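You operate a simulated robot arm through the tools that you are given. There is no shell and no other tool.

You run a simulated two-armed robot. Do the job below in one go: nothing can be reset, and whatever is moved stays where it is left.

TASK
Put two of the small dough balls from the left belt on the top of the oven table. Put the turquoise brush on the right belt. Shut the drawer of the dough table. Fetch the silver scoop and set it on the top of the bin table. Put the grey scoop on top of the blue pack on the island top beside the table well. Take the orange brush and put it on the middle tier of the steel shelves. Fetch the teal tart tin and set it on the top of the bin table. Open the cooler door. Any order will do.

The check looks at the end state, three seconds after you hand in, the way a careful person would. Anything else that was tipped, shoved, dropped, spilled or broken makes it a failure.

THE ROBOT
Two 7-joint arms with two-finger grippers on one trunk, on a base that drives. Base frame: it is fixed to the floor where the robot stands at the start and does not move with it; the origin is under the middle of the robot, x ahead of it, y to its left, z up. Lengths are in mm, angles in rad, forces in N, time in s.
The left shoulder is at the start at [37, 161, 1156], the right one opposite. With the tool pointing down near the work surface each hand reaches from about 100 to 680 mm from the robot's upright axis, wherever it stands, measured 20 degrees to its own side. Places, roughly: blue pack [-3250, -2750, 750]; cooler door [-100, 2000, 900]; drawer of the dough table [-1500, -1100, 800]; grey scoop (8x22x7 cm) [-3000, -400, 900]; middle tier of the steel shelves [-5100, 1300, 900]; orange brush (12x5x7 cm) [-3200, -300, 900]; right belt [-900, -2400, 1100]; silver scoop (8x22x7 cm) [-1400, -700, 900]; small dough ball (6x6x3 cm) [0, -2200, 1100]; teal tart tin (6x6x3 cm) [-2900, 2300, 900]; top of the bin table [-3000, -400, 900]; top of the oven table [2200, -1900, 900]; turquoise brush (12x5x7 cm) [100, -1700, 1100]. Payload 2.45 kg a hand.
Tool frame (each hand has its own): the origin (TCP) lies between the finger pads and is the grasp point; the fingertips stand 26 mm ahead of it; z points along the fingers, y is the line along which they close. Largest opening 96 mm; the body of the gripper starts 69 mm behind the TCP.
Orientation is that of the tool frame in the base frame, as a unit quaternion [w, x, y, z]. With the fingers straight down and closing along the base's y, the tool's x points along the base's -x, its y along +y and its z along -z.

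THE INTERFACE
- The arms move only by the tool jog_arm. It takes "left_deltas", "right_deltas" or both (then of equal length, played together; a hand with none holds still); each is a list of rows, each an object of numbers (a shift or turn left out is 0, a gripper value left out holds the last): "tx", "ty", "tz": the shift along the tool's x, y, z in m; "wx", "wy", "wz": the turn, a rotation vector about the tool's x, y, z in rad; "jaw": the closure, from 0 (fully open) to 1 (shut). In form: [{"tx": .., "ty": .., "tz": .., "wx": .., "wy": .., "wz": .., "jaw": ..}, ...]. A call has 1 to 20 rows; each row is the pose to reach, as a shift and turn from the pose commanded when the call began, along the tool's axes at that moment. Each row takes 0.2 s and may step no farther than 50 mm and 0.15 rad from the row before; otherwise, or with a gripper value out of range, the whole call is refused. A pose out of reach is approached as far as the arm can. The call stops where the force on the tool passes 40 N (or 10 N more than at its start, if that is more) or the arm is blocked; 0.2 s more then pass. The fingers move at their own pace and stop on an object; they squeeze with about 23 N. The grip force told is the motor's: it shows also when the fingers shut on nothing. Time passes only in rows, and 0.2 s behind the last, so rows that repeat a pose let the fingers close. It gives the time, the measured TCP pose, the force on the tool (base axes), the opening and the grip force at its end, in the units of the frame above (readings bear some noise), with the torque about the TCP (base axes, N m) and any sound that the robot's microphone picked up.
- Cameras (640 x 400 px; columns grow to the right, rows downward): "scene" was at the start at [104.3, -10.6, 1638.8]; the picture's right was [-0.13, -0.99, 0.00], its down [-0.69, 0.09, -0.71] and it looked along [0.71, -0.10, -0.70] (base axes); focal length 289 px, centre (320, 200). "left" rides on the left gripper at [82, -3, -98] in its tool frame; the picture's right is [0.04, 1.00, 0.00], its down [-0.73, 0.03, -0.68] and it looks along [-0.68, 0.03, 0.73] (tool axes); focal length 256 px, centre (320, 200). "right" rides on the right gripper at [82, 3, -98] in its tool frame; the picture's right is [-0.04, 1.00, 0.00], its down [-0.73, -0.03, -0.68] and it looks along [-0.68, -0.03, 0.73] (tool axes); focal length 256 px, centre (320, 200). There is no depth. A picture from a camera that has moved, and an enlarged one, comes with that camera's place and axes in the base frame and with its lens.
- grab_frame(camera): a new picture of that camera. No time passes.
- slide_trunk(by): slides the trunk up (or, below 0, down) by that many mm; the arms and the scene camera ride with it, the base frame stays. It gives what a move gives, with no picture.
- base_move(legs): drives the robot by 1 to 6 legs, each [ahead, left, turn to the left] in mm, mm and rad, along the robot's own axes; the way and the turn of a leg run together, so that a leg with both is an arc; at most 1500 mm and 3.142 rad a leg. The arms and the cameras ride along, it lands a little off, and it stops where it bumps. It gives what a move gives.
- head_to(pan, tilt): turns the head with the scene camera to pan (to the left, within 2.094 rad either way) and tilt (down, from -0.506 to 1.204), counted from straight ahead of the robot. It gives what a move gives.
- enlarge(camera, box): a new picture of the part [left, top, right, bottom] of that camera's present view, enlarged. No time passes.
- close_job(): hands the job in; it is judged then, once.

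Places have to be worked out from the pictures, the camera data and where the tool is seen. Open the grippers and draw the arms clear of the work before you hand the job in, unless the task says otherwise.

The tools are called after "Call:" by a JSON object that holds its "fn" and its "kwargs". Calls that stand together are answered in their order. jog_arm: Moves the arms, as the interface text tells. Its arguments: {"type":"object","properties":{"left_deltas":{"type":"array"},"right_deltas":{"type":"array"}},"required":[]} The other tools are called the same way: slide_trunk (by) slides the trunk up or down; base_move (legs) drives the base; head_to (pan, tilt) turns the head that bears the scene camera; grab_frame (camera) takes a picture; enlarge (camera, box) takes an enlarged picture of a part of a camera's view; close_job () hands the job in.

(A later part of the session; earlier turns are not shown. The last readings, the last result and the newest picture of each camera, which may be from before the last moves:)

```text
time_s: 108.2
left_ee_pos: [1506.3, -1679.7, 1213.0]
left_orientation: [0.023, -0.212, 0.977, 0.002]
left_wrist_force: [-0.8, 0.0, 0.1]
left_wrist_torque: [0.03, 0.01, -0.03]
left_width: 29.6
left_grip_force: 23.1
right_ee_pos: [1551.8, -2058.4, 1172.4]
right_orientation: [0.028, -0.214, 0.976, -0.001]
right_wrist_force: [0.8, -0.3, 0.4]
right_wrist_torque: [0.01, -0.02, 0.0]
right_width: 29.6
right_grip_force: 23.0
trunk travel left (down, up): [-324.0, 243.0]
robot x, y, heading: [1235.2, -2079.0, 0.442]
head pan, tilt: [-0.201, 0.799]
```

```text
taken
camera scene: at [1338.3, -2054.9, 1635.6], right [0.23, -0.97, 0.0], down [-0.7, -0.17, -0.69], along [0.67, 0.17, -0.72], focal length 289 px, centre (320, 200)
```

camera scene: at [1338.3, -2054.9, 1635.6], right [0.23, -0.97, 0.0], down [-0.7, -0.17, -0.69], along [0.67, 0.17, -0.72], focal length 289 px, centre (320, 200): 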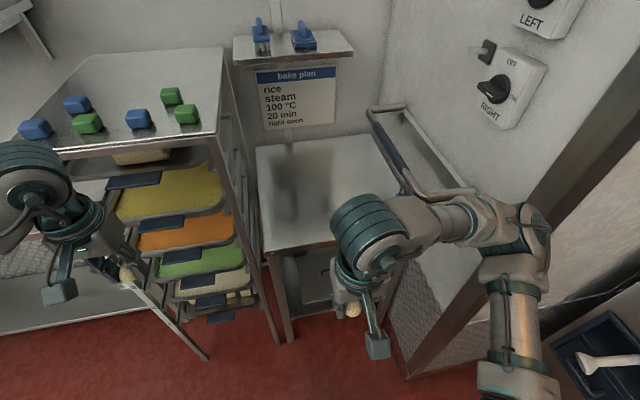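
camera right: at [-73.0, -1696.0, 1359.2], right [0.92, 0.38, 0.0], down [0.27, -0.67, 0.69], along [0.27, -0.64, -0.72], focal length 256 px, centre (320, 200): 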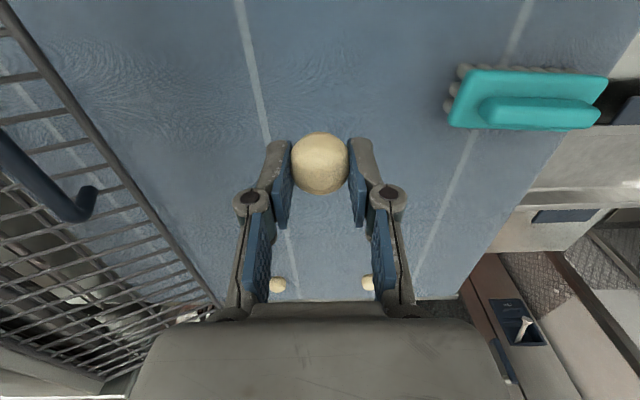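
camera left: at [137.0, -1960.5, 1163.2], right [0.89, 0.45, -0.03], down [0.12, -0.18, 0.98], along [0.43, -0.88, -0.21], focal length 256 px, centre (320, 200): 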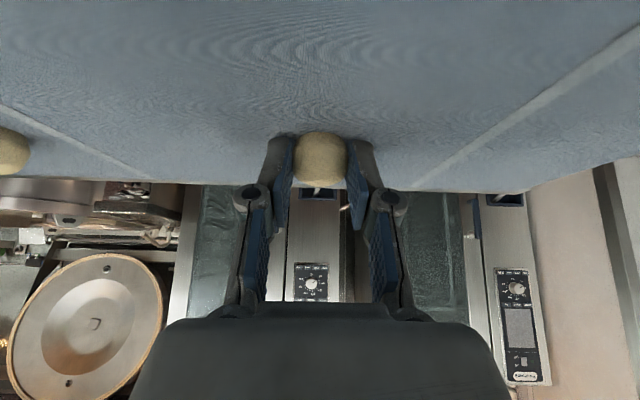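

The lean is near zero in this frame; table top front edge is about 640 mm ahead at z≈880. I'll inch 70 mm further, then extend the right hand over the table.

Call:
{"fn": "base_move", "kwargs": {"legs": [[70, 0, 0]]}}

Call:
{"fn": "jog_arm", "kwargs": {"right_deltas": [{"tx": -0.04, "ty": -0.003, "tz": 0.0, "jaw": 1}, {"tx": -0.08, "ty": -0.006, "tz": 0.0}, {"tx": -0.12, "ty": -0.009, "tz": 0.0}, {"tx": -0.16, "ty": -0.012, "tz": 0.01}, {"tx": -0.2, "ty": -0.015, "tz": 0.02}, {"tx": -0.24, "ty": -0.018, "tz": 0.03}, {"tx": -0.28, "ty": -0.02, "tz": 0.04}, {"tx": -0.32, "ty": -0.02, "tz": 0.05}, {"tx": -0.35, "ty": -0.02, "tz": 0.06}]}}

Call:
{"fn": "grab_frame", "kwargs": {"camera": "right"}}

Call:
{"fn": "grab_frame", "kwargs": {"camera": "scene"}}

```text
time_s: 109.2
left_ee_pos: [1561.5, -1638.1, 1211.2]
left_orientation: [0.026, -0.213, 0.977, -0.002]
left_wrist_force: [0.7, 0.5, 0.6]
left_wrist_torque: [-0.04, -0.03, 0.03]
left_width: 29.3
left_grip_force: 22.9
right_ee_pos: [1609.2, -2018.3, 1174.9]
right_orientation: [0.03, -0.214, 0.976, -0.005]
right_wrist_force: [-0.2, 1.0, 0.1]
right_wrist_torque: [-0.04, 0.01, 0.02]
right_width: 29.7
right_grip_force: 23.0
trunk travel left (down, up): [-324.0, 243.0]
robot x, y, heading: [1298.2, -2042.5, 0.442]
head pan, tilt: [-0.201, 0.799]
```

```text
time_s: 111.2
left_ee_pos: [1559.0, -1632.3, 1211.3]
left_orientation: [0.026, -0.215, 0.976, -0.004]
left_wrist_force: [0.8, 1.3, -1.1]
left_wrist_torque: [-0.04, -0.03, 0.01]
left_width: 29.5
left_grip_force: 22.9
right_ee_pos: [1935.5, -1881.4, 1136.0]
right_orientation: [0.03, -0.216, 0.976, -0.007]
right_wrist_force: [-0.9, 1.2, -0.1]
right_wrist_torque: [-0.07, -0.01, 0.02]
right_width: 29.4
right_grip_force: 22.8
trunk travel left (down, up): [-324.0, 243.0]
robot x, y, heading: [1302.7, -2043.0, 0.437]
head pan, tilt: [-0.201, 0.799]
```

```text
taken
camera right: at [1855.9, -1913.1, 1229.5], right [-0.38, 0.92, -0.02], down [0.63, 0.28, 0.72], along [0.67, 0.26, -0.69], focal length 256 px, centre (320, 200)
```

right: 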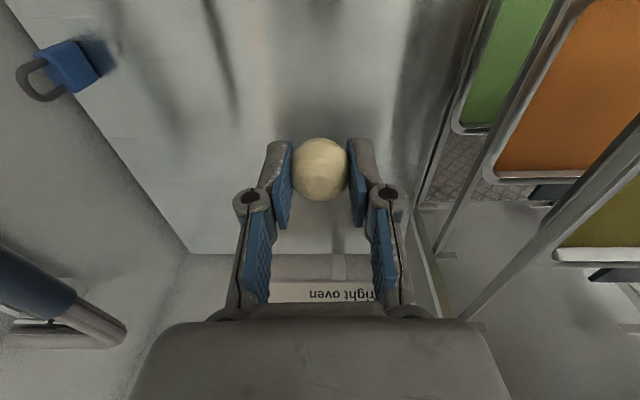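

```text
taken
camera scene: at [1391.1, -1996.8, 1635.6], right [0.24, -0.97, 0.01], down [-0.7, -0.18, -0.69], along [0.68, 0.16, -0.72], focal length 289 px, centre (320, 200)
```

scene: 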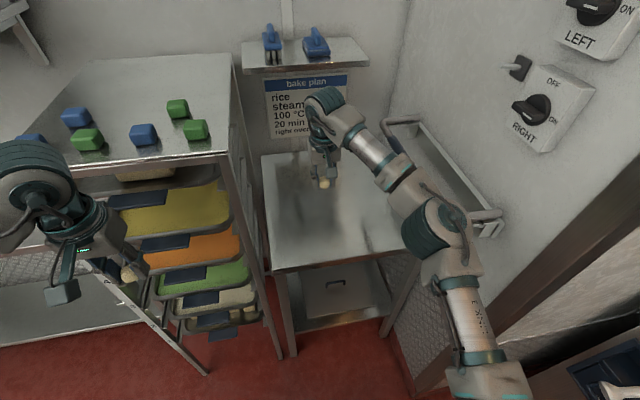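

The right hand is over the middle of the oven table (clear surface under it, padlock well to the right). I'll lower it 170 mm and look.

Call:
{"fn": "jog_arm", "kwargs": {"right_deltas": [{"tz": 0.034, "jaw": 1}, {"tz": 0.068}, {"tz": 0.102}, {"tz": 0.136}, {"tz": 0.17}]}}

Call:
{"fn": "grab_frame", "kwargs": {"camera": "right"}}

Call:
{"fn": "enlarge", "kwargs": {"camera": "scene", "box": [230, 80, 480, 236]}}

```text
time_s: 112.4
left_ee_pos: [1567.5, -1651.8, 1213.9]
left_orientation: [0.024, -0.213, 0.977, 0.003]
left_wrist_force: [-0.1, -0.8, 0.8]
left_wrist_torque: [0.0, -0.01, 0.04]
left_width: 29.5
left_grip_force: 22.8
right_ee_pos: [1954.9, -1898.8, 963.7]
right_orientation: [0.028, -0.213, 0.977, 0.0]
right_wrist_force: [-0.6, -0.4, -0.3]
right_wrist_torque: [0.02, 0.05, -0.01]
right_width: 29.4
right_grip_force: 22.9
trunk travel left (down, up): [-324.0, 243.0]
robot x, y, heading: [1295.4, -2046.1, 0.435]
head pan, tilt: [-0.201, 0.799]
```

```text
taken
camera right: at [1874.8, -1931.1, 1057.7], right [-0.38, 0.93, -0.01], down [0.64, 0.27, 0.72], along [0.67, 0.27, -0.69], focal length 256 px, centre (320, 200)
```

right: 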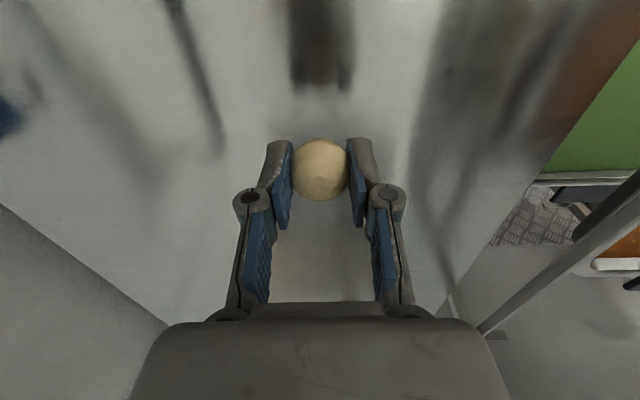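

```text
2.56 times, centred on (355, 158) of scene
camera zoom: at [1401.6, -2019.1, 1635.5], right [0.23, -0.97, 0.0], down [-0.7, -0.17, -0.69], along [0.67, 0.16, -0.72], focal length 741 px, centre (230, 308)
```

zoom: 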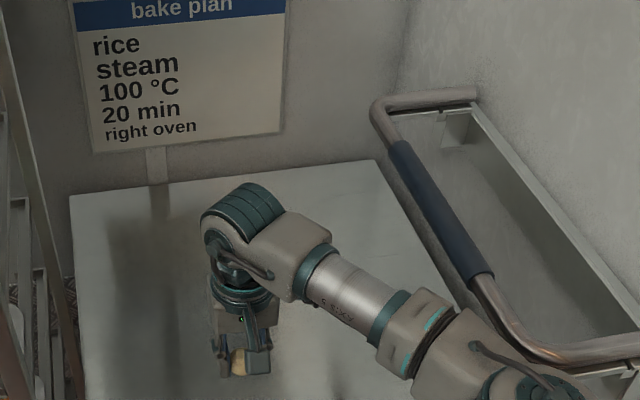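

The reflection puts the fingertips about 55 mm above the table (top ≈ 883). I'll lower 46 mm, then creep the rest while watching the force.

Call:
{"fn": "jog_arm", "kwargs": {"right_deltas": [{"tz": 0.023, "jaw": 1}, {"tz": 0.046}]}}

Call:
{"fn": "grab_frame", "kwargs": {"camera": "right"}}

```text
time_s: 113.0
left_ee_pos: [1560.1, -1635.3, 1210.5]
left_orientation: [0.027, -0.214, 0.976, -0.003]
left_wrist_force: [-0.7, -0.2, 0.1]
left_wrist_torque: [-0.05, -0.01, 0.03]
left_width: 29.2
left_grip_force: 23.1
right_ee_pos: [1952.3, -1885.7, 919.8]
right_orientation: [0.03, -0.214, 0.976, -0.006]
right_wrist_force: [-0.2, 0.4, 0.0]
right_wrist_torque: [-0.06, -0.02, 0.04]
right_width: 29.4
right_grip_force: 23.5
trunk travel left (down, up): [-324.0, 243.0]
robot x, y, heading: [1300.6, -2043.4, 0.438]
head pan, tilt: [-0.201, 0.799]
```

```text
taken
camera right: at [1870.8, -1916.3, 1013.2], right [-0.38, 0.92, -0.02], down [0.64, 0.28, 0.72], along [0.67, 0.26, -0.69], focal length 256 px, centre (320, 200)
```

right: 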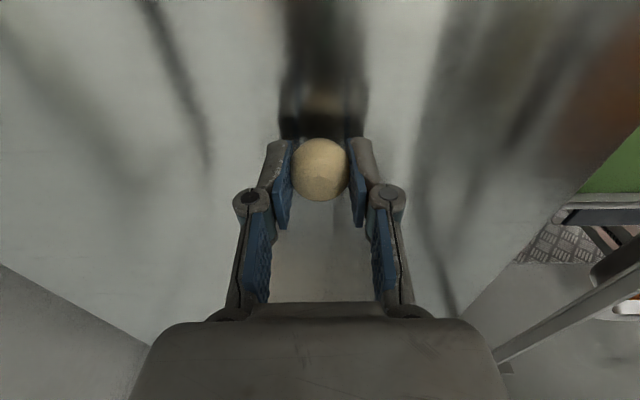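

Reflection now says ~12 mm to go. I'll lower in small steps.

Call:
{"fn": "jog_arm", "kwargs": {"right_deltas": [{"tz": 0.005, "jaw": 1}, {"tz": 0.01}]}}

Call:
{"fn": "grab_frame", "kwargs": {"camera": "right"}}

```text
time_s: 113.6
left_ee_pos: [1565.0, -1645.5, 1213.8]
left_orientation: [0.024, -0.214, 0.977, 0.001]
left_wrist_force: [0.6, -0.2, -0.6]
left_wrist_torque: [0.02, -0.02, -0.03]
left_width: 29.7
left_grip_force: 23.1
right_ee_pos: [1954.6, -1892.6, 908.7]
right_orientation: [0.029, -0.214, 0.976, -0.002]
right_wrist_force: [-0.7, 0.6, -1.0]
right_wrist_torque: [-0.01, -0.03, 0.03]
right_width: 29.3
right_grip_force: 23.0
trunk travel left (down, up): [-324.0, 243.0]
robot x, y, heading: [1293.5, -2046.0, 0.437]
head pan, tilt: [-0.201, 0.799]
```

```text
taken
camera right: at [1874.8, -1925.4, 1002.2], right [-0.38, 0.92, -0.01], down [0.64, 0.27, 0.72], along [0.67, 0.27, -0.69], focal length 256 px, centre (320, 200)
```

right: 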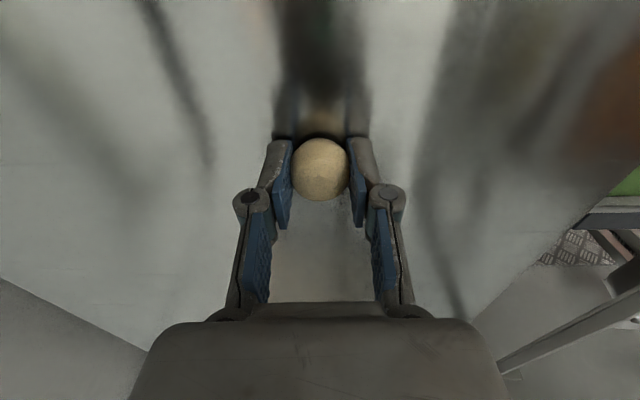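

Almost touching. I'll lower 2 mm more and open slowly to release the ball.

Call:
{"fn": "jog_arm", "kwargs": {"right_deltas": [{"tz": 0.002, "jaw": 1}, {"tz": 0.002, "jaw": 0.6}, {"tz": 0.002, "jaw": 0.55}, {"tz": 0.002, "jaw": 0.4}, {"tz": 0.002, "jaw": 0.2}, {"tz": 0.002, "jaw": 0.2}]}}

Call:
{"fn": "grab_frame", "kwargs": {"camera": "right"}}

```text
time_s: 115.0
left_ee_pos: [1563.6, -1644.0, 1212.9]
left_orientation: [0.025, -0.214, 0.977, 0.0]
left_wrist_force: [-0.6, 0.7, 0.0]
left_wrist_torque: [-0.01, -0.01, -0.03]
left_width: 29.7
left_grip_force: 22.9
right_ee_pos: [1953.4, -1891.2, 907.0]
right_orientation: [0.029, -0.213, 0.977, -0.003]
right_wrist_force: [-0.3, 0.2, 0.0]
right_wrist_torque: [-0.01, 0.02, 0.01]
right_width: 76.8
right_grip_force: 0.1
trunk travel left (down, up): [-324.0, 243.0]
robot x, y, heading: [1297.1, -2042.2, 0.438]
head pan, tilt: [-0.201, 0.799]
```

```text
taken
camera right: at [1873.6, -1923.6, 1000.9], right [-0.38, 0.92, -0.02], down [0.64, 0.27, 0.72], along [0.67, 0.26, -0.69], focal length 256 px, centre (320, 200)
```

right: 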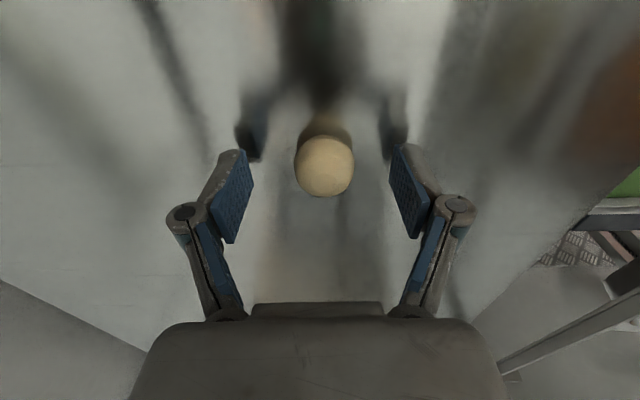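

Ball one is standing on the oven table. I'll raise the right hand and pull it back out.

Call:
{"fn": "jog_arm", "kwargs": {"right_deltas": [{"tz": -0.03, "jaw": 0.2}, {"tz": -0.075}, {"tz": -0.12}, {"tz": -0.165}, {"tz": -0.21}, {"tz": -0.25}, {"tx": 0.045, "tz": -0.26}, {"tx": 0.09, "tz": -0.26}, {"tx": 0.135, "tz": -0.26}, {"tx": 0.18, "tz": -0.26}, {"tx": 0.225, "tz": -0.26}, {"tx": 0.27, "tz": -0.26}, {"tx": 0.315, "tz": -0.26}, {"tx": 0.35, "ty": -0.03, "tz": -0.26}, {"tx": 0.35, "ty": -0.06, "tz": -0.26}]}}

Call:
{"fn": "grab_frame", "kwargs": {"camera": "scene"}}

```text
time_s: 118.2
left_ee_pos: [1555.5, -1636.1, 1213.2]
left_orientation: [0.028, -0.214, 0.976, -0.003]
left_wrist_force: [0.8, 0.9, 0.3]
left_wrist_torque: [-0.06, 0.12, 0.01]
left_width: 29.4
left_grip_force: 22.9
right_ee_pos: [1638.0, -2087.0, 1149.5]
right_orientation: [0.034, -0.215, 0.976, -0.007]
right_wrist_force: [13.9, -19.5, -4.0]
right_wrist_torque: [1.98, 1.42, 0.11]
right_width: 77.0
right_grip_force: 0.1
trunk travel left (down, up): [-324.0, 243.0]
robot x, y, heading: [1299.7, -2041.3, 0.44]
head pan, tilt: [-0.201, 0.799]
```

```text
taken
camera scene: at [1381.2, -1983.3, 1635.9], right [0.24, -0.97, 0.02], down [-0.69, -0.18, -0.7], along [0.68, 0.15, -0.72], focal length 289 px, centre (320, 200)
```

scene: 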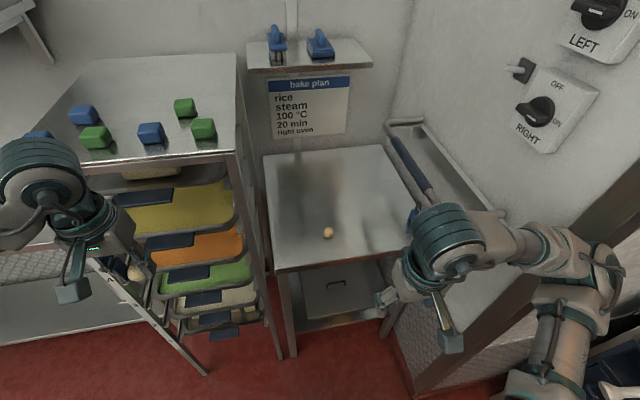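

The right wrist reports a side force of ~24 N, so I'll look at the right hand camera to see what it touches before moving.

Call:
{"fn": "grab_frame", "kwargs": {"camera": "right"}}

Call:
{"fn": "enlarge", "kwargs": {"camera": "scene", "box": [340, 120, 640, 400]}}

Call:
{"fn": "head_to", "kwargs": {"pan": -0.6, "tilt": 0.9}}

Call:
{"fn": "grab_frame", "kwargs": {"camera": "scene"}}

```text
taken
camera right: at [1556.6, -2118.1, 1243.6], right [-0.38, 0.92, -0.02], down [0.63, 0.28, 0.72], along [0.68, 0.26, -0.69], focal length 256 px, centre (320, 200)
```

right: 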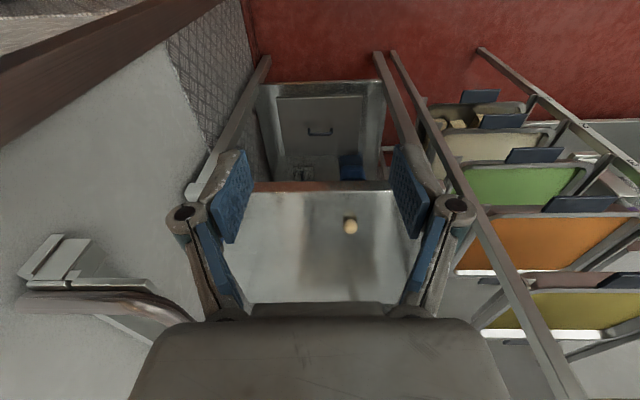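

```text
1.43 times, centred on (490, 260) of scene
camera zoom: at [1381.2, -1983.3, 1635.9], right [0.24, -0.97, 0.02], down [-0.69, -0.18, -0.7], along [0.68, 0.15, -0.72], focal length 413 px, centre (77, 114)
```

zoom: 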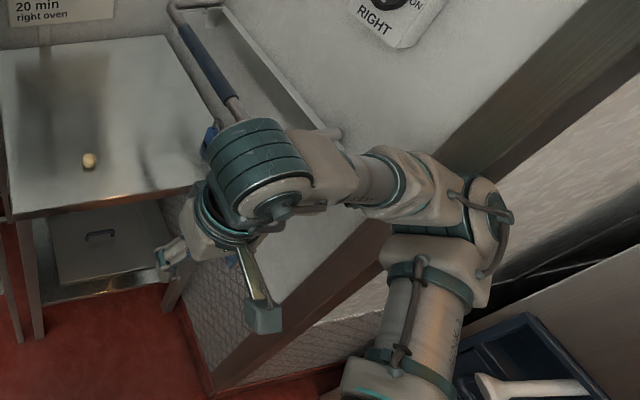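

```text
time_s: 119.1
left_ee_pos: [1554.1, -1641.5, 1214.3]
left_orientation: [0.029, -0.214, 0.976, -0.002]
left_wrist_force: [-0.2, 0.4, -0.5]
left_wrist_torque: [0.01, -0.02, -0.02]
left_width: 29.3
left_grip_force: 23.5
right_ee_pos: [1637.0, -2090.8, 1149.4]
right_orientation: [0.033, -0.212, 0.977, -0.005]
right_wrist_force: [-0.1, -0.6, -0.4]
right_wrist_torque: [0.0, -0.01, -0.01]
right_width: 77.0
right_grip_force: 0.1
trunk travel left (down, up): [-324.0, 243.0]
robot x, y, heading: [1297.5, -2045.7, 0.436]
head pan, tilt: [-0.6, 0.901]
```

```text
taken
camera scene: at [1368.7, -2029.4, 1629.3], right [-0.16, -0.99, 0.01], down [-0.77, 0.12, -0.63], along [0.62, -0.11, -0.78], focal length 289 px, centre (320, 200)
```

scene: 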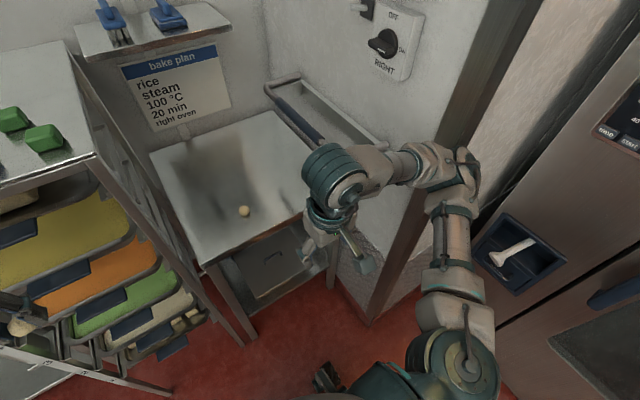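

That force was only a stopping transient; it reads zero now. Next I'll bring the left hand across in front of the nook with a forward pitch (so the ball's flat underside ends level) and out over the table.

Call:
{"fn": "jog_arm", "kwargs": {"left_deltas": [{"ty": -0.044, "wy": -0.1, "jaw": 1}, {"ty": -0.088, "wy": -0.2}, {"ty": -0.132, "wy": -0.3}, {"ty": -0.176, "wy": -0.4}, {"ty": -0.22, "wy": -0.5}, {"ty": -0.262, "wy": -0.6}, {"tx": -0.031, "ty": -0.264, "tz": 0.02, "wy": -0.6}, {"tx": -0.062, "ty": -0.264, "tz": 0.045, "wy": -0.6}, {"tx": -0.093, "ty": -0.264, "tz": 0.075, "wy": -0.6}, {"tx": -0.124, "ty": -0.264, "tz": 0.105, "wy": -0.6}, {"tx": -0.155, "ty": -0.264, "tz": 0.135, "wy": -0.6}, {"tx": -0.186, "ty": -0.264, "tz": 0.165, "wy": -0.6}, {"tx": -0.21, "ty": -0.264, "tz": 0.195, "wy": -0.6}, {"tx": -0.21, "ty": -0.264, "tz": 0.2, "wy": -0.6}]}}

Call:
{"fn": "grab_frame", "kwargs": {"camera": "left"}}

Call:
{"fn": "grab_frame", "kwargs": {"camera": "scene"}}

```text
time_s: 122.1
left_ee_pos: [1863.1, -1793.1, 1031.6]
left_orientation: [0.318, -0.204, 0.924, 0.061]
left_wrist_force: [0.3, 0.0, 0.5]
left_wrist_torque: [-0.02, 0.03, 0.03]
left_width: 29.7
left_grip_force: 23.2
right_ee_pos: [1635.5, -2093.6, 1150.5]
right_orientation: [0.034, -0.214, 0.976, -0.005]
right_wrist_force: [0.3, 0.3, 0.5]
right_wrist_torque: [0.0, 0.01, 0.01]
right_width: 77.1
right_grip_force: 0.1
trunk travel left (down, up): [-324.0, 243.0]
robot x, y, heading: [1295.9, -2042.2, 0.441]
head pan, tilt: [-0.6, 0.901]
```

```text
taken
camera left: at [1753.2, -1847.7, 1060.2], right [-0.45, 0.89, -0.04], down [0.13, 0.11, 0.99], along [0.89, 0.43, -0.17], focal length 256 px, centre (320, 200)
```

left: 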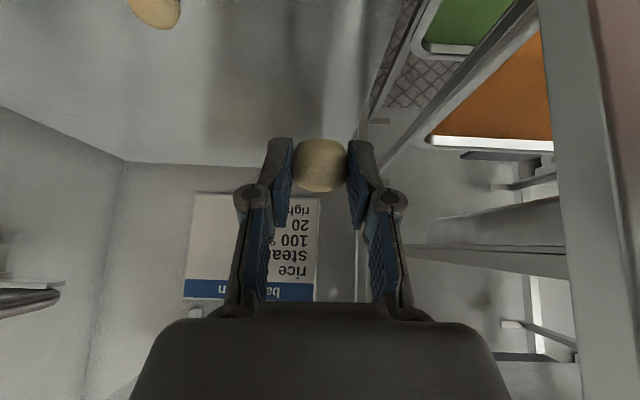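

```text
taken
camera scene: at [1367.1, -2033.9, 1628.9], right [-0.16, -0.99, 0.01], down [-0.77, 0.12, -0.63], along [0.62, -0.11, -0.77], focal length 289 px, centre (320, 200)
```

scene: 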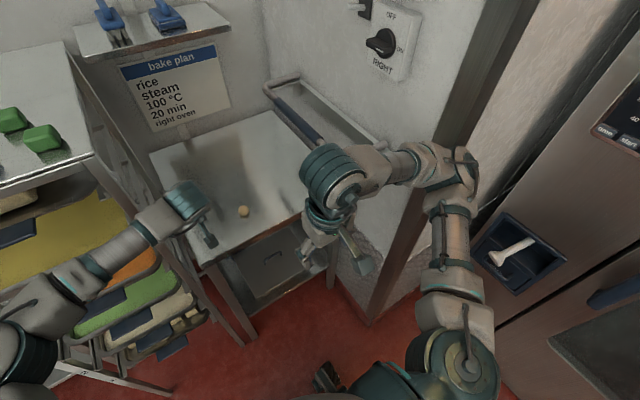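

The left hand with ball two is over the table, ~70 mm inside its left edge, and the sway has died down. I'll lower vertically to just above the surface.

Call:
{"fn": "jog_arm", "kwargs": {"left_deltas": [{"tx": 0.0176, "ty": 0.0005, "tz": 0.0227, "jaw": 1}, {"tx": 0.0351, "ty": 0.001, "tz": 0.0453}, {"tx": 0.0527, "ty": 0.0015, "tz": 0.068}, {"tx": 0.0662, "ty": 0.0018, "tz": 0.0854}]}}

Call:
{"fn": "grab_frame", "kwargs": {"camera": "left"}}

```text
time_s: 123.1
left_ee_pos: [1863.5, -1792.3, 923.3]
left_orientation: [0.317, -0.205, 0.924, 0.062]
left_wrist_force: [-0.2, -1.2, 0.6]
left_wrist_torque: [-0.01, 0.04, -0.02]
left_width: 29.8
left_grip_force: 23.1
right_ee_pos: [1635.6, -2092.0, 1150.2]
right_orientation: [0.034, -0.214, 0.976, -0.006]
right_wrist_force: [-0.3, 0.1, 0.5]
right_wrist_torque: [-0.02, 0.0, 0.01]
right_width: 76.7
right_grip_force: 0.1
trunk travel left (down, up): [-324.0, 243.0]
robot x, y, heading: [1295.2, -2042.5, 0.437]
head pan, tilt: [-0.6, 0.901]
```

```text
taken
camera left: at [1752.7, -1847.5, 951.8], right [-0.45, 0.89, -0.04], down [0.13, 0.11, 0.99], along [0.89, 0.43, -0.17], focal length 256 px, centre (320, 200)
```

left: 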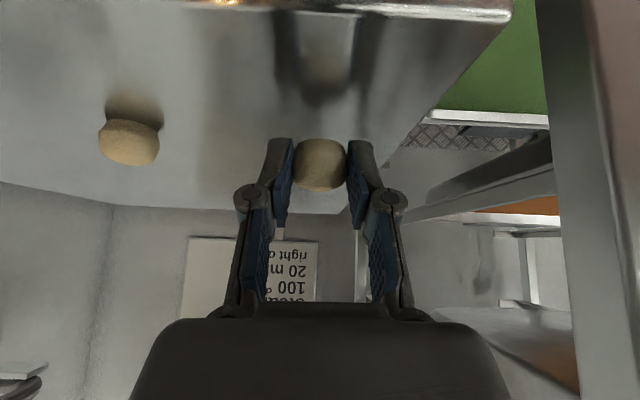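

About 11 mm remain by the reflection. I'll lower 9 mm, check, then finish.

Call:
{"fn": "jog_arm", "kwargs": {"left_deltas": [{"tx": 0.0028, "tz": 0.0036, "jaw": 1}, {"tx": 0.0055, "tz": 0.0071}]}}

Call:
{"fn": "grab_frame", "kwargs": {"camera": "left"}}

```text
time_s: 123.7
left_ee_pos: [1864.7, -1791.9, 914.7]
left_orientation: [0.317, -0.205, 0.924, 0.061]
left_wrist_force: [-0.3, -0.6, -1.1]
left_wrist_torque: [0.02, 0.01, -0.02]
left_width: 29.6
left_grip_force: 23.1
right_ee_pos: [1634.4, -2093.2, 1150.4]
right_orientation: [0.035, -0.213, 0.977, -0.006]
right_wrist_force: [0.5, 0.5, 0.3]
right_wrist_torque: [-0.03, -0.01, -0.03]
right_width: 76.8
right_grip_force: 0.1
trunk travel left (down, up): [-324.0, 243.0]
robot x, y, heading: [1297.8, -2044.5, 0.435]
head pan, tilt: [-0.6, 0.901]
```

```text
taken
camera left: at [1753.4, -1847.4, 943.6], right [-0.45, 0.89, -0.04], down [0.13, 0.11, 0.99], along [0.89, 0.43, -0.17], focal length 256 px, centre (320, 200)
```

left: 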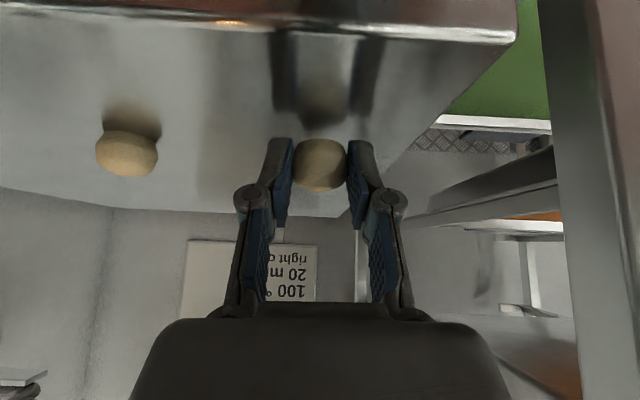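

About 4 mm left. I'll lower 3.5 mm more and open slowly.

Call:
{"fn": "jog_arm", "kwargs": {"left_deltas": [{"tx": 0.0012, "tz": 0.0016, "jaw": 1}, {"tx": 0.0024, "tz": 0.0031, "jaw": 1}, {"tx": 0.0024, "tz": 0.0031, "jaw": 0.62}, {"tx": 0.0024, "tz": 0.0031, "jaw": 0.55}, {"tx": 0.0024, "tz": 0.0031, "jaw": 0.4}, {"tx": 0.0024, "tz": 0.0031, "jaw": 0.2}, {"tx": 0.0024, "tz": 0.0031, "jaw": 0.2}]}}

Call:
{"fn": "grab_frame", "kwargs": {"camera": "left"}}

```text
time_s: 125.3
left_ee_pos: [1864.9, -1791.9, 911.6]
left_orientation: [0.317, -0.205, 0.924, 0.062]
left_wrist_force: [0.6, -1.2, 0.6]
left_wrist_torque: [0.0, 0.01, 0.02]
left_width: 76.8
left_grip_force: 0.0
right_ee_pos: [1635.0, -2092.0, 1149.9]
right_orientation: [0.033, -0.213, 0.976, -0.005]
right_wrist_force: [0.6, -0.9, -0.3]
right_wrist_torque: [0.01, -0.02, 0.0]
right_width: 76.7
right_grip_force: 0.1
trunk travel left (down, up): [-324.0, 243.0]
robot x, y, heading: [1298.8, -2043.9, 0.445]
head pan, tilt: [-0.6, 0.901]
```

```text
taken
camera left: at [1753.0, -1847.7, 939.4], right [-0.45, 0.89, -0.04], down [0.13, 0.11, 0.99], along [0.89, 0.43, -0.17], focal length 256 px, centre (320, 200)
```

left: 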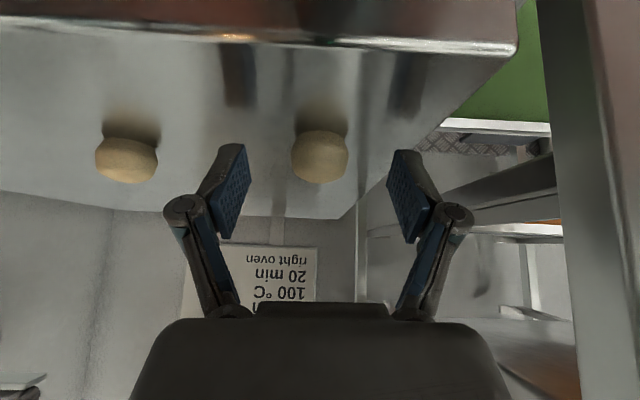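

Both balls are on the oven table. I'll raise the left hand, draw it back and level it.

Call:
{"fn": "jog_arm", "kwargs": {"left_deltas": [{"tx": -0.0276, "tz": -0.0356, "jaw": 0.1}, {"tx": -0.0551, "tz": -0.0712}, {"tx": -0.0827, "tz": -0.1067}, {"tx": -0.1102, "tz": -0.1423}, {"tx": -0.1378, "tz": -0.1779}, {"tx": -0.1038, "tz": -0.2042}, {"tx": -0.0698, "tz": -0.2306}, {"tx": -0.0358, "tz": -0.2569}, {"tx": -0.0018, "tz": -0.2832}, {"tx": 0.0322, "tz": -0.3095}, {"tx": 0.0322, "ty": 0.035, "tz": -0.3095, "wy": 0.0857}, {"tx": 0.0322, "ty": 0.072, "tz": -0.3095, "wy": 0.1714}, {"tx": 0.0322, "ty": 0.11, "tz": -0.3095, "wy": 0.2571}, {"tx": 0.0322, "ty": 0.148, "tz": -0.3095, "wy": 0.3429}, {"tx": 0.0322, "ty": 0.186, "tz": -0.3095, "wy": 0.4286}, {"tx": 0.0322, "ty": 0.224, "tz": -0.3095, "wy": 0.5143}, {"tx": 0.0322, "ty": 0.24, "tz": -0.3095, "wy": 0.6}, {"tx": 0.0322, "ty": 0.25, "tz": -0.3095, "wy": 0.64}]}}

Call:
{"fn": "head_to", "kwargs": {"pan": 0, "tilt": 0.9}}

Call:
{"fn": "grab_frame", "kwargs": {"camera": "scene"}}

```text
time_s: 129.1
left_ee_pos: [1563.8, -1651.0, 1130.8]
left_orientation: [0.01, -0.213, 0.977, -0.006]
left_wrist_force: [-0.7, -0.2, -0.3]
left_wrist_torque: [0.02, 0.02, 0.03]
left_width: 86.4
left_grip_force: 0.0
right_ee_pos: [1635.5, -2091.7, 1150.4]
right_orientation: [0.033, -0.214, 0.976, -0.005]
right_wrist_force: [0.3, -0.7, 0.3]
right_wrist_torque: [0.02, -0.02, 0.01]
right_width: 76.8
right_grip_force: 0.0
trunk travel left (down, up): [-324.0, 243.0]
robot x, y, heading: [1297.4, -2046.4, 0.445]
head pan, tilt: [-0.6, 0.901]
```

```text
time_s: 130.1
left_ee_pos: [1564.6, -1650.9, 1131.2]
left_orientation: [0.01, -0.214, 0.977, -0.006]
left_wrist_force: [-0.3, 0.2, 0.7]
left_wrist_torque: [0.0, -0.03, -0.02]
left_width: 86.4
left_grip_force: 0.0
right_ee_pos: [1636.7, -2091.6, 1150.6]
right_orientation: [0.034, -0.214, 0.976, -0.006]
right_wrist_force: [-0.3, 0.5, -0.6]
right_wrist_torque: [-0.01, -0.01, 0.01]
right_width: 76.8
right_grip_force: 0.0
trunk travel left (down, up): [-324.0, 243.0]
robot x, y, heading: [1299.4, -2048.0, 0.439]
head pan, tilt: [0.0, 0.901]
```

```text
taken
camera scene: at [1362.3, -1986.7, 1628.6], right [0.42, -0.91, 0.02], down [-0.7, -0.34, -0.63], along [0.57, 0.25, -0.78], focal length 289 px, centre (320, 200)
```

scene: 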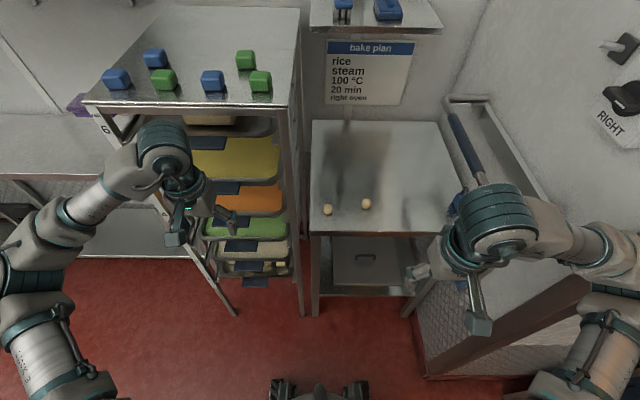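

Both balls rest on the oven table and the robot is steady. I'll back out and turn in smaller steps toward the belt heading, to avoid exciting the sway.

Call:
{"fn": "base_move", "kwargs": {"legs": [[-200, 0, 0], [0, 0, -0.5], [0, 0, -0.5], [0, 0, -0.575]]}}

Call:
{"fn": "head_to", "kwargs": {"pan": 0, "tilt": 0.6}}

Call:
{"fn": "grab_frame", "kwargs": {"camera": "scene"}}

```text
time_s: 136.1
left_ee_pos: [1496.8, -2416.0, 1131.3]
left_orientation: [0.002, 0.547, 0.837, -0.004]
left_wrist_force: [-0.4, -0.8, -0.3]
left_wrist_torque: [0.0, -0.01, 0.02]
left_width: 86.5
left_grip_force: 0.1
right_ee_pos: [1055.1, -2480.3, 1144.6]
right_orientation: [0.02, 0.547, 0.836, -0.021]
right_wrist_force: [-0.5, 0.1, 0.2]
right_wrist_torque: [0.05, 0.0, -0.05]
right_width: 76.7
right_grip_force: 0.1
trunk travel left (down, up): [-324.0, 243.0]
robot x, y, heading: [1112.8, -2129.8, -1.152]
head pan, tilt: [0.0, 0.901]
```

```text
time_s: 136.9
left_ee_pos: [1494.4, -2412.8, 1132.5]
left_orientation: [0.004, 0.548, 0.836, -0.006]
left_wrist_force: [-0.5, 0.1, 0.2]
left_wrist_torque: [0.02, -0.02, 0.0]
left_width: 86.4
left_grip_force: 0.1
right_ee_pos: [1054.0, -2477.7, 1146.6]
right_orientation: [0.02, 0.547, 0.837, -0.023]
right_wrist_force: [-0.8, -0.1, -0.7]
right_wrist_torque: [0.0, -0.02, -0.04]
right_width: 77.0
right_grip_force: 0.0
trunk travel left (down, up): [-324.0, 243.0]
robot x, y, heading: [1113.1, -2127.7, -1.154]
head pan, tilt: [0.0, 0.6]
```

```text
taken
camera scene: at [1152.5, -2233.9, 1652.5], right [-0.91, -0.41, 0.0], down [-0.23, 0.52, -0.82], along [0.34, -0.75, -0.57], focal length 289 px, centre (320, 200)
```

scene: 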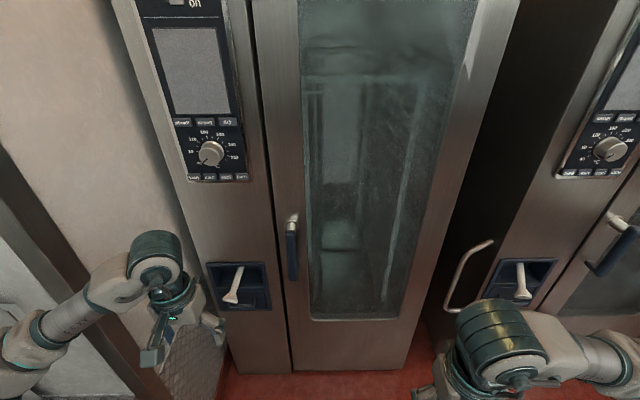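

Steady this time. Now I'll reverse along the corridor and come back around to the front of the left belt for the brush.

Call:
{"fn": "base_move", "kwargs": {"legs": [[0, 150, 0.015], [-1500, 0, 0], [-120, 0, 0], [0, -1016, 0]]}}

Call:
{"fn": "head_to", "kwargs": {"pan": 0, "tilt": 0.7}}

Call:
{"fn": "grab_frame", "kwargs": {"camera": "scene"}}

```text
time_s: 151.1
left_ee_pos: [68.7, -1267.6, 1123.2]
left_orientation: [-0.009, 0.543, 0.84, -0.021]
left_wrist_force: [2.5, 0.5, -1.4]
left_wrist_torque: [-0.09, 0.16, 0.02]
left_width: 86.5
left_grip_force: 0.2
right_ee_pos: [-374.1, -1335.7, 1153.5]
right_orientation: [0.011, 0.543, 0.839, -0.039]
right_wrist_force: [0.4, 1.2, -0.1]
right_wrist_torque: [-0.04, -0.02, 0.01]
right_width: 76.8
right_grip_force: 0.1
trunk travel left (down, up): [-324.0, 243.0]
robot x, y, heading: [-354.9, -1008.0, -1.146]
head pan, tilt: [0.0, 0.6]
```

```text
time_s: 151.8
left_ee_pos: [25.6, -1284.0, 1132.8]
left_orientation: [0.004, 0.544, 0.839, -0.006]
left_wrist_force: [-0.5, -0.2, -0.1]
left_wrist_torque: [0.02, -0.07, -0.03]
left_width: 86.2
left_grip_force: 0.0
right_ee_pos: [-417.9, -1353.9, 1147.1]
right_orientation: [0.022, 0.544, 0.838, -0.023]
right_wrist_force: [-0.4, 0.2, 0.2]
right_wrist_torque: [0.07, 0.01, -0.01]
right_width: 76.6
right_grip_force: 0.0
trunk travel left (down, up): [-324.0, 243.0]
robot x, y, heading: [-355.1, -1001.1, -1.146]
head pan, tilt: [0.0, 0.7]
```

```text
taken
camera scene: at [-350.6, -1123.3, 1643.2], right [-0.91, -0.41, -0.03], down [-0.25, 0.6, -0.76], along [0.33, -0.69, -0.65], focal length 289 px, centre (320, 200)
```

scene: 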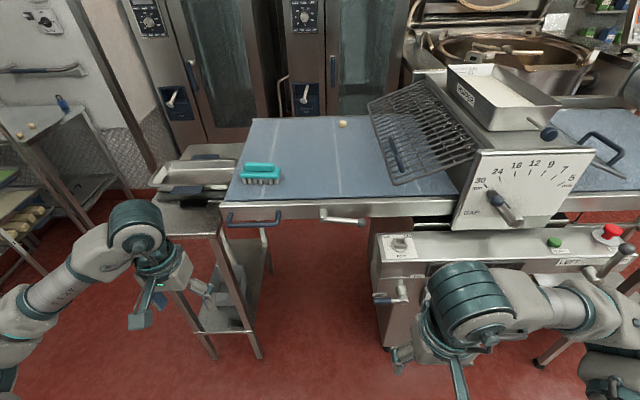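

I'm in position in front of the left belt. I'll raise the trunk 160 mm and creep forward in two legs.

Call:
{"fn": "slide_trunk", "kwargs": {"by": 160}}

Call:
{"fn": "base_move", "kwargs": {"legs": [[240, 0, 0.008], [230, 0, 0]]}}

Call:
{"fn": "head_to", "kwargs": {"pan": 0.2, "tilt": 1.0}}

Call:
{"fn": "grab_frame", "kwargs": {"camera": "scene"}}

Call:
{"fn": "grab_frame", "kwargs": {"camera": "left"}}

```text
time_s: 153.6
left_ee_pos: [16.1, -1288.4, 1295.7]
left_orientation: [0.006, 0.543, 0.839, -0.004]
left_wrist_force: [-1.6, 0.4, 0.5]
left_wrist_torque: [0.01, -0.04, -0.01]
left_width: 86.5
left_grip_force: 0.1
right_ee_pos: [-426.5, -1357.9, 1305.5]
right_orientation: [0.023, 0.546, 0.837, -0.022]
right_wrist_force: [0.4, -0.3, -0.4]
right_wrist_torque: [0.06, -0.03, -0.02]
right_width: 76.7
right_grip_force: 0.1
trunk travel left (down, up): [-484.0, 83.0]
robot x, y, heading: [-358.5, -1011.6, -1.147]
head pan, tilt: [0.0, 0.7]
```

```text
time_s: 156.7
left_ee_pos: [269.7, -1687.0, 1284.5]
left_orientation: [-0.006, 0.536, 0.844, -0.019]
left_wrist_force: [0.8, 0.7, 0.4]
left_wrist_torque: [-0.02, 0.06, 0.01]
left_width: 86.4
left_grip_force: 0.0
right_ee_pos: [-172.2, -1758.8, 1312.4]
right_orientation: [0.013, 0.537, 0.842, -0.036]
right_wrist_force: [0.5, -0.2, 0.0]
right_wrist_torque: [-0.07, 0.03, 0.04]
right_width: 76.8
right_grip_force: 0.2
trunk travel left (down, up): [-484.0, 83.0]
robot x, y, heading: [-151.6, -1428.6, -1.132]
head pan, tilt: [0.0, 0.7]
```

```text
time_s: 157.5
left_ee_pos: [243.0, -1686.5, 1293.0]
left_orientation: [0.002, 0.537, 0.844, -0.014]
left_wrist_force: [-0.5, 0.9, 1.1]
left_wrist_torque: [-0.04, -0.01, -0.03]
left_width: 86.4
left_grip_force: 0.1
right_ee_pos: [-201.1, -1758.6, 1312.8]
right_orientation: [0.021, 0.541, 0.84, -0.032]
right_wrist_force: [-3.6, -0.8, 0.8]
right_wrist_torque: [0.12, -0.2, -0.02]
right_width: 76.9
right_grip_force: 0.1
trunk travel left (down, up): [-484.0, 83.0]
robot x, y, heading: [-156.3, -1426.1, -1.134]
head pan, tilt: [0.201, 1.0]
```

```text
taken
camera scene: at [-157.8, -1472.7, 1781.1], right [-0.81, -0.59, -0.02], down [-0.49, 0.68, -0.55], along [0.34, -0.43, -0.84], focal length 289 px, centre (320, 200)
```

scene: 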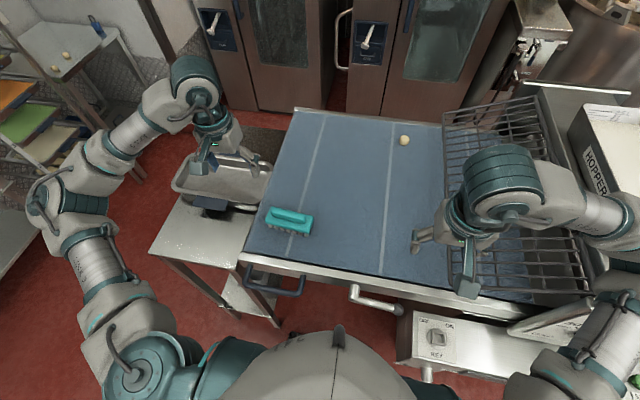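

```text
taken
camera left: at [207.9, -1611.7, 1390.9], right [0.89, 0.46, -0.02], down [0.35, -0.63, 0.69], along [0.3, -0.62, -0.72], focal length 256 px, centre (320, 200)
```

left: 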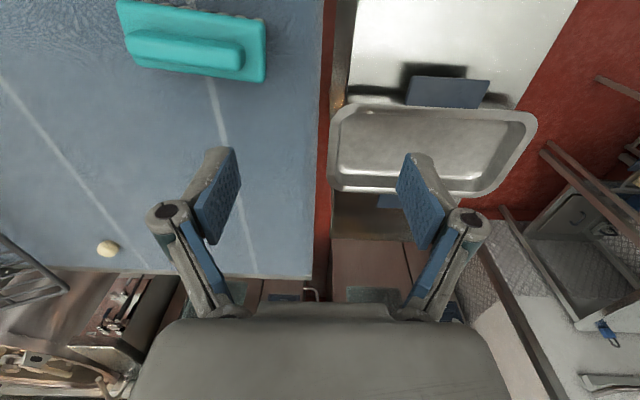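

The brush lies at about (132,-1712) with its long axis nearly parallel to the belt edge, so I need to turn the left wrist 90° to grip across its 50 mm width. I'll move above it while rotating.

Call:
{"fn": "jog_arm", "kwargs": {"left_deltas": [{"tx": 0.0023, "ty": -0.01, "tz": 0.0, "wz": -0.14, "jaw": 0}, {"tx": 0.0045, "ty": -0.02, "tz": 0.0, "wz": -0.28}, {"tx": 0.0068, "ty": -0.03, "tz": 0.0, "wz": -0.42}, {"tx": 0.009, "ty": -0.04, "tz": 0.0, "wz": -0.56}, {"tx": 0.0113, "ty": -0.05, "tz": 0.005, "wz": -0.7}, {"tx": 0.0136, "ty": -0.06, "tz": 0.01, "wz": -0.84}, {"tx": 0.0158, "ty": -0.07, "tz": 0.015, "wz": -0.98}, {"tx": 0.0181, "ty": -0.08, "tz": 0.02, "wz": -1.12}, {"tx": 0.0204, "ty": -0.09, "tz": 0.025, "wz": -1.26}, {"tx": 0.0226, "ty": -0.1, "tz": 0.03, "wz": -1.4}, {"tx": 0.0249, "ty": -0.1105, "tz": 0.035, "wz": -1.513}, {"tx": 0.0249, "ty": -0.1105, "tz": 0.035, "wz": -1.513}]}}

Call:
{"fn": "grab_frame", "kwargs": {"camera": "left"}}

Call:
{"fn": "grab_frame", "kwargs": {"camera": "scene"}}

```text
time_s: 160.1
left_ee_pos: [127.6, -1719.7, 1259.9]
left_orientation: [-0.005, -0.189, 0.982, -0.011]
left_wrist_force: [-0.3, 0.9, 0.0]
left_wrist_torque: [0.01, -0.05, -0.01]
left_width: 95.8
left_grip_force: 0.1
right_ee_pos: [-204.2, -1766.1, 1312.9]
right_orientation: [0.02, 0.539, 0.842, -0.029]
right_wrist_force: [0.1, 0.3, 1.0]
right_wrist_torque: [0.03, -0.01, -0.04]
right_width: 76.4
right_grip_force: 0.1
trunk travel left (down, up): [-484.0, 83.0]
robot x, y, heading: [-156.5, -1429.9, -1.134]
head pan, tilt: [0.201, 1.0]
```

```text
taken
camera left: at [54.4, -1752.0, 1359.5], right [-0.41, 0.91, -0.02], down [0.68, 0.31, 0.67], along [0.61, 0.26, -0.75], focal length 256 px, centre (320, 200)
```

left: 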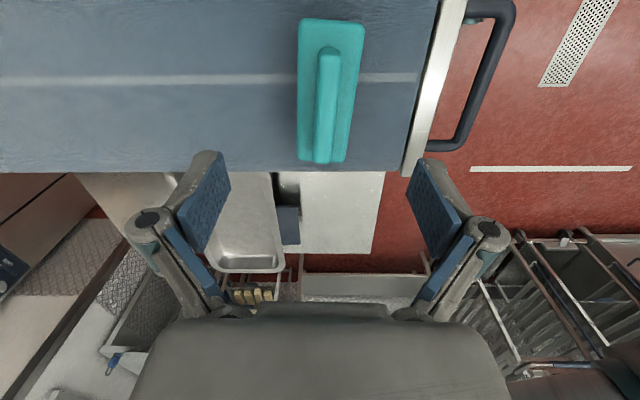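

```text
taken
camera scene: at [-134.1, -1475.0, 1780.8], right [-0.8, -0.59, -0.01], down [-0.5, 0.68, -0.54], along [0.33, -0.43, -0.84], focal length 289 px, centre (320, 200)
```

scene: 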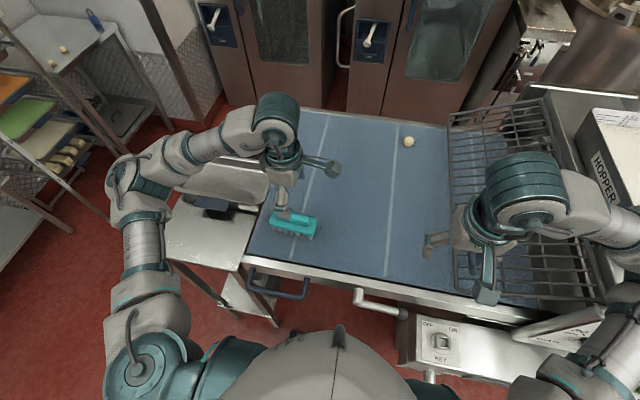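

The wrist is aligned with the brush (within ~1 mm across and 0.01 rad). I'll descend 60 mm and verify before closing.

Call:
{"fn": "jog_arm", "kwargs": {"left_deltas": [{"tx": -0.002, "ty": 0.001, "tz": 0.03, "jaw": 0}, {"tx": -0.004, "ty": 0.001, "tz": 0.06}, {"tx": -0.004, "ty": 0.001, "tz": 0.06}]}}

Call:
{"fn": "grab_frame", "kwargs": {"camera": "left"}}

```text
time_s: 160.9
left_ee_pos: [154.8, -1708.6, 1195.4]
left_orientation: [-0.017, -0.189, 0.982, -0.012]
left_wrist_force: [-0.2, -0.3, -0.2]
left_wrist_torque: [0.02, 0.0, 0.02]
left_width: 95.9
left_grip_force: 0.1
right_ee_pos: [-178.0, -1756.0, 1313.9]
right_orientation: [0.015, 0.537, 0.843, -0.037]
right_wrist_force: [-1.9, 0.3, 0.1]
right_wrist_torque: [0.01, 0.01, 0.0]
right_width: 77.0
right_grip_force: 0.0
trunk travel left (down, up): [-484.0, 83.0]
robot x, y, heading: [-152.7, -1431.4, -1.133]
head pan, tilt: [0.201, 1.0]
```

```text
taken
camera left: at [83.5, -1740.5, 1297.5], right [-0.41, 0.91, -0.02], down [0.69, 0.32, 0.65], along [0.6, 0.26, -0.76], focal length 256 px, centre (320, 200)
```

left: 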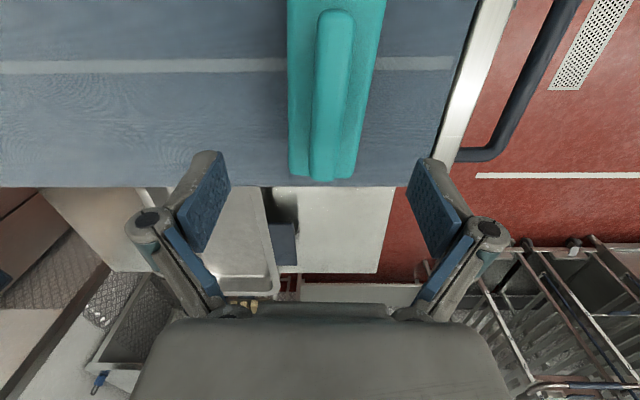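

There's lateral sway of ~25 mm again (along the brush's long axis). I'll wait a few seconds for it to calm before gripping.

Call:
{"fn": "head_to", "kwargs": {"pan": 0.2, "tilt": 1.0}}

Call:
{"fn": "head_to", "kwargs": {"pan": 0.2, "tilt": 1.0}}

Call:
{"fn": "head_to", "kwargs": {"pan": 0.2, "tilt": 1.0}}

Call:
{"fn": "head_to", "kwargs": {"pan": 0.2, "tilt": 1.0}}

Call:
{"fn": "head_to", "kwargs": {"pan": 0.2, "tilt": 1.0}}

```text
time_s: 161.5
left_ee_pos: [164.5, -1711.7, 1192.5]
left_orientation: [-0.018, -0.192, 0.981, -0.008]
left_wrist_force: [0.8, -0.6, -0.6]
left_wrist_torque: [-0.04, 0.04, 0.01]
left_width: 96.3
left_grip_force: 0.1
right_ee_pos: [-167.0, -1757.2, 1312.8]
right_orientation: [0.011, 0.536, 0.844, -0.036]
right_wrist_force: [0.5, -0.6, -0.2]
right_wrist_torque: [0.0, 0.03, 0.02]
right_width: 76.9
right_grip_force: 0.0
trunk travel left (down, up): [-484.0, 83.0]
robot x, y, heading: [-147.7, -1425.7, -1.136]
head pan, tilt: [0.201, 1.0]
```

```text
time_s: 162.1
left_ee_pos: [132.1, -1717.3, 1200.1]
left_orientation: [-0.007, -0.187, 0.982, -0.009]
left_wrist_force: [0.9, 1.2, 0.9]
left_wrist_torque: [-0.05, -0.01, -0.01]
left_width: 96.0
left_grip_force: 0.0
right_ee_pos: [-203.3, -1766.1, 1311.5]
right_orientation: [0.02, 0.539, 0.841, -0.03]
right_wrist_force: [0.7, -0.5, 0.0]
right_wrist_torque: [0.04, 0.06, -0.03]
right_width: 76.5
right_grip_force: 0.0
trunk travel left (down, up): [-484.0, 83.0]
robot x, y, heading: [-158.7, -1432.2, -1.134]
head pan, tilt: [0.201, 1.0]
```

```text
time_s: 162.7
left_ee_pos: [165.9, -1707.6, 1194.5]
left_orientation: [-0.019, -0.19, 0.982, -0.01]
left_wrist_force: [1.2, 0.0, -0.9]
left_wrist_torque: [-0.03, 0.11, 0.02]
left_width: 95.9
left_grip_force: 0.0
right_ee_pos: [-165.4, -1754.2, 1314.3]
right_orientation: [0.013, 0.536, 0.843, -0.039]
right_wrist_force: [-0.5, 0.2, -0.5]
right_wrist_torque: [-0.04, -0.04, -0.04]
right_width: 76.7
right_grip_force: 0.2
trunk travel left (down, up): [-484.0, 83.0]
robot x, y, heading: [-148.5, -1430.3, -1.133]
head pan, tilt: [0.201, 1.0]
```

```text
time_s: 163.3
left_ee_pos: [151.7, -1712.6, 1195.2]
left_orientation: [-0.013, -0.191, 0.982, -0.009]
left_wrist_force: [0.3, -0.2, 0.0]
left_wrist_torque: [-0.01, 0.01, 0.01]
left_width: 95.8
left_grip_force: 0.2
right_ee_pos: [-182.2, -1759.1, 1313.0]
right_orientation: [0.014, 0.537, 0.843, -0.034]
right_wrist_force: [0.8, 0.5, 0.3]
right_wrist_torque: [0.02, 0.01, 0.01]
right_width: 76.5
right_grip_force: 0.1
trunk travel left (down, up): [-484.0, 83.0]
robot x, y, heading: [-152.5, -1427.3, -1.129]
head pan, tilt: [0.201, 1.0]
```

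```text
time_s: 163.9
left_ee_pos: [142.1, -1716.6, 1197.5]
left_orientation: [-0.011, -0.189, 0.982, -0.009]
left_wrist_force: [-0.5, 0.4, -0.3]
left_wrist_torque: [-0.03, -0.01, -0.03]
left_width: 95.9
left_grip_force: 0.1
right_ee_pos: [-192.4, -1764.6, 1311.6]
right_orientation: [0.017, 0.538, 0.842, -0.032]
right_wrist_force: [0.5, -0.2, 0.3]
right_wrist_torque: [-0.02, 0.0, -0.02]
right_width: 76.6
right_grip_force: 0.1
trunk travel left (down, up): [-484.0, 83.0]
robot x, y, heading: [-152.4, -1430.1, -1.136]
head pan, tilt: [0.201, 1.0]
```

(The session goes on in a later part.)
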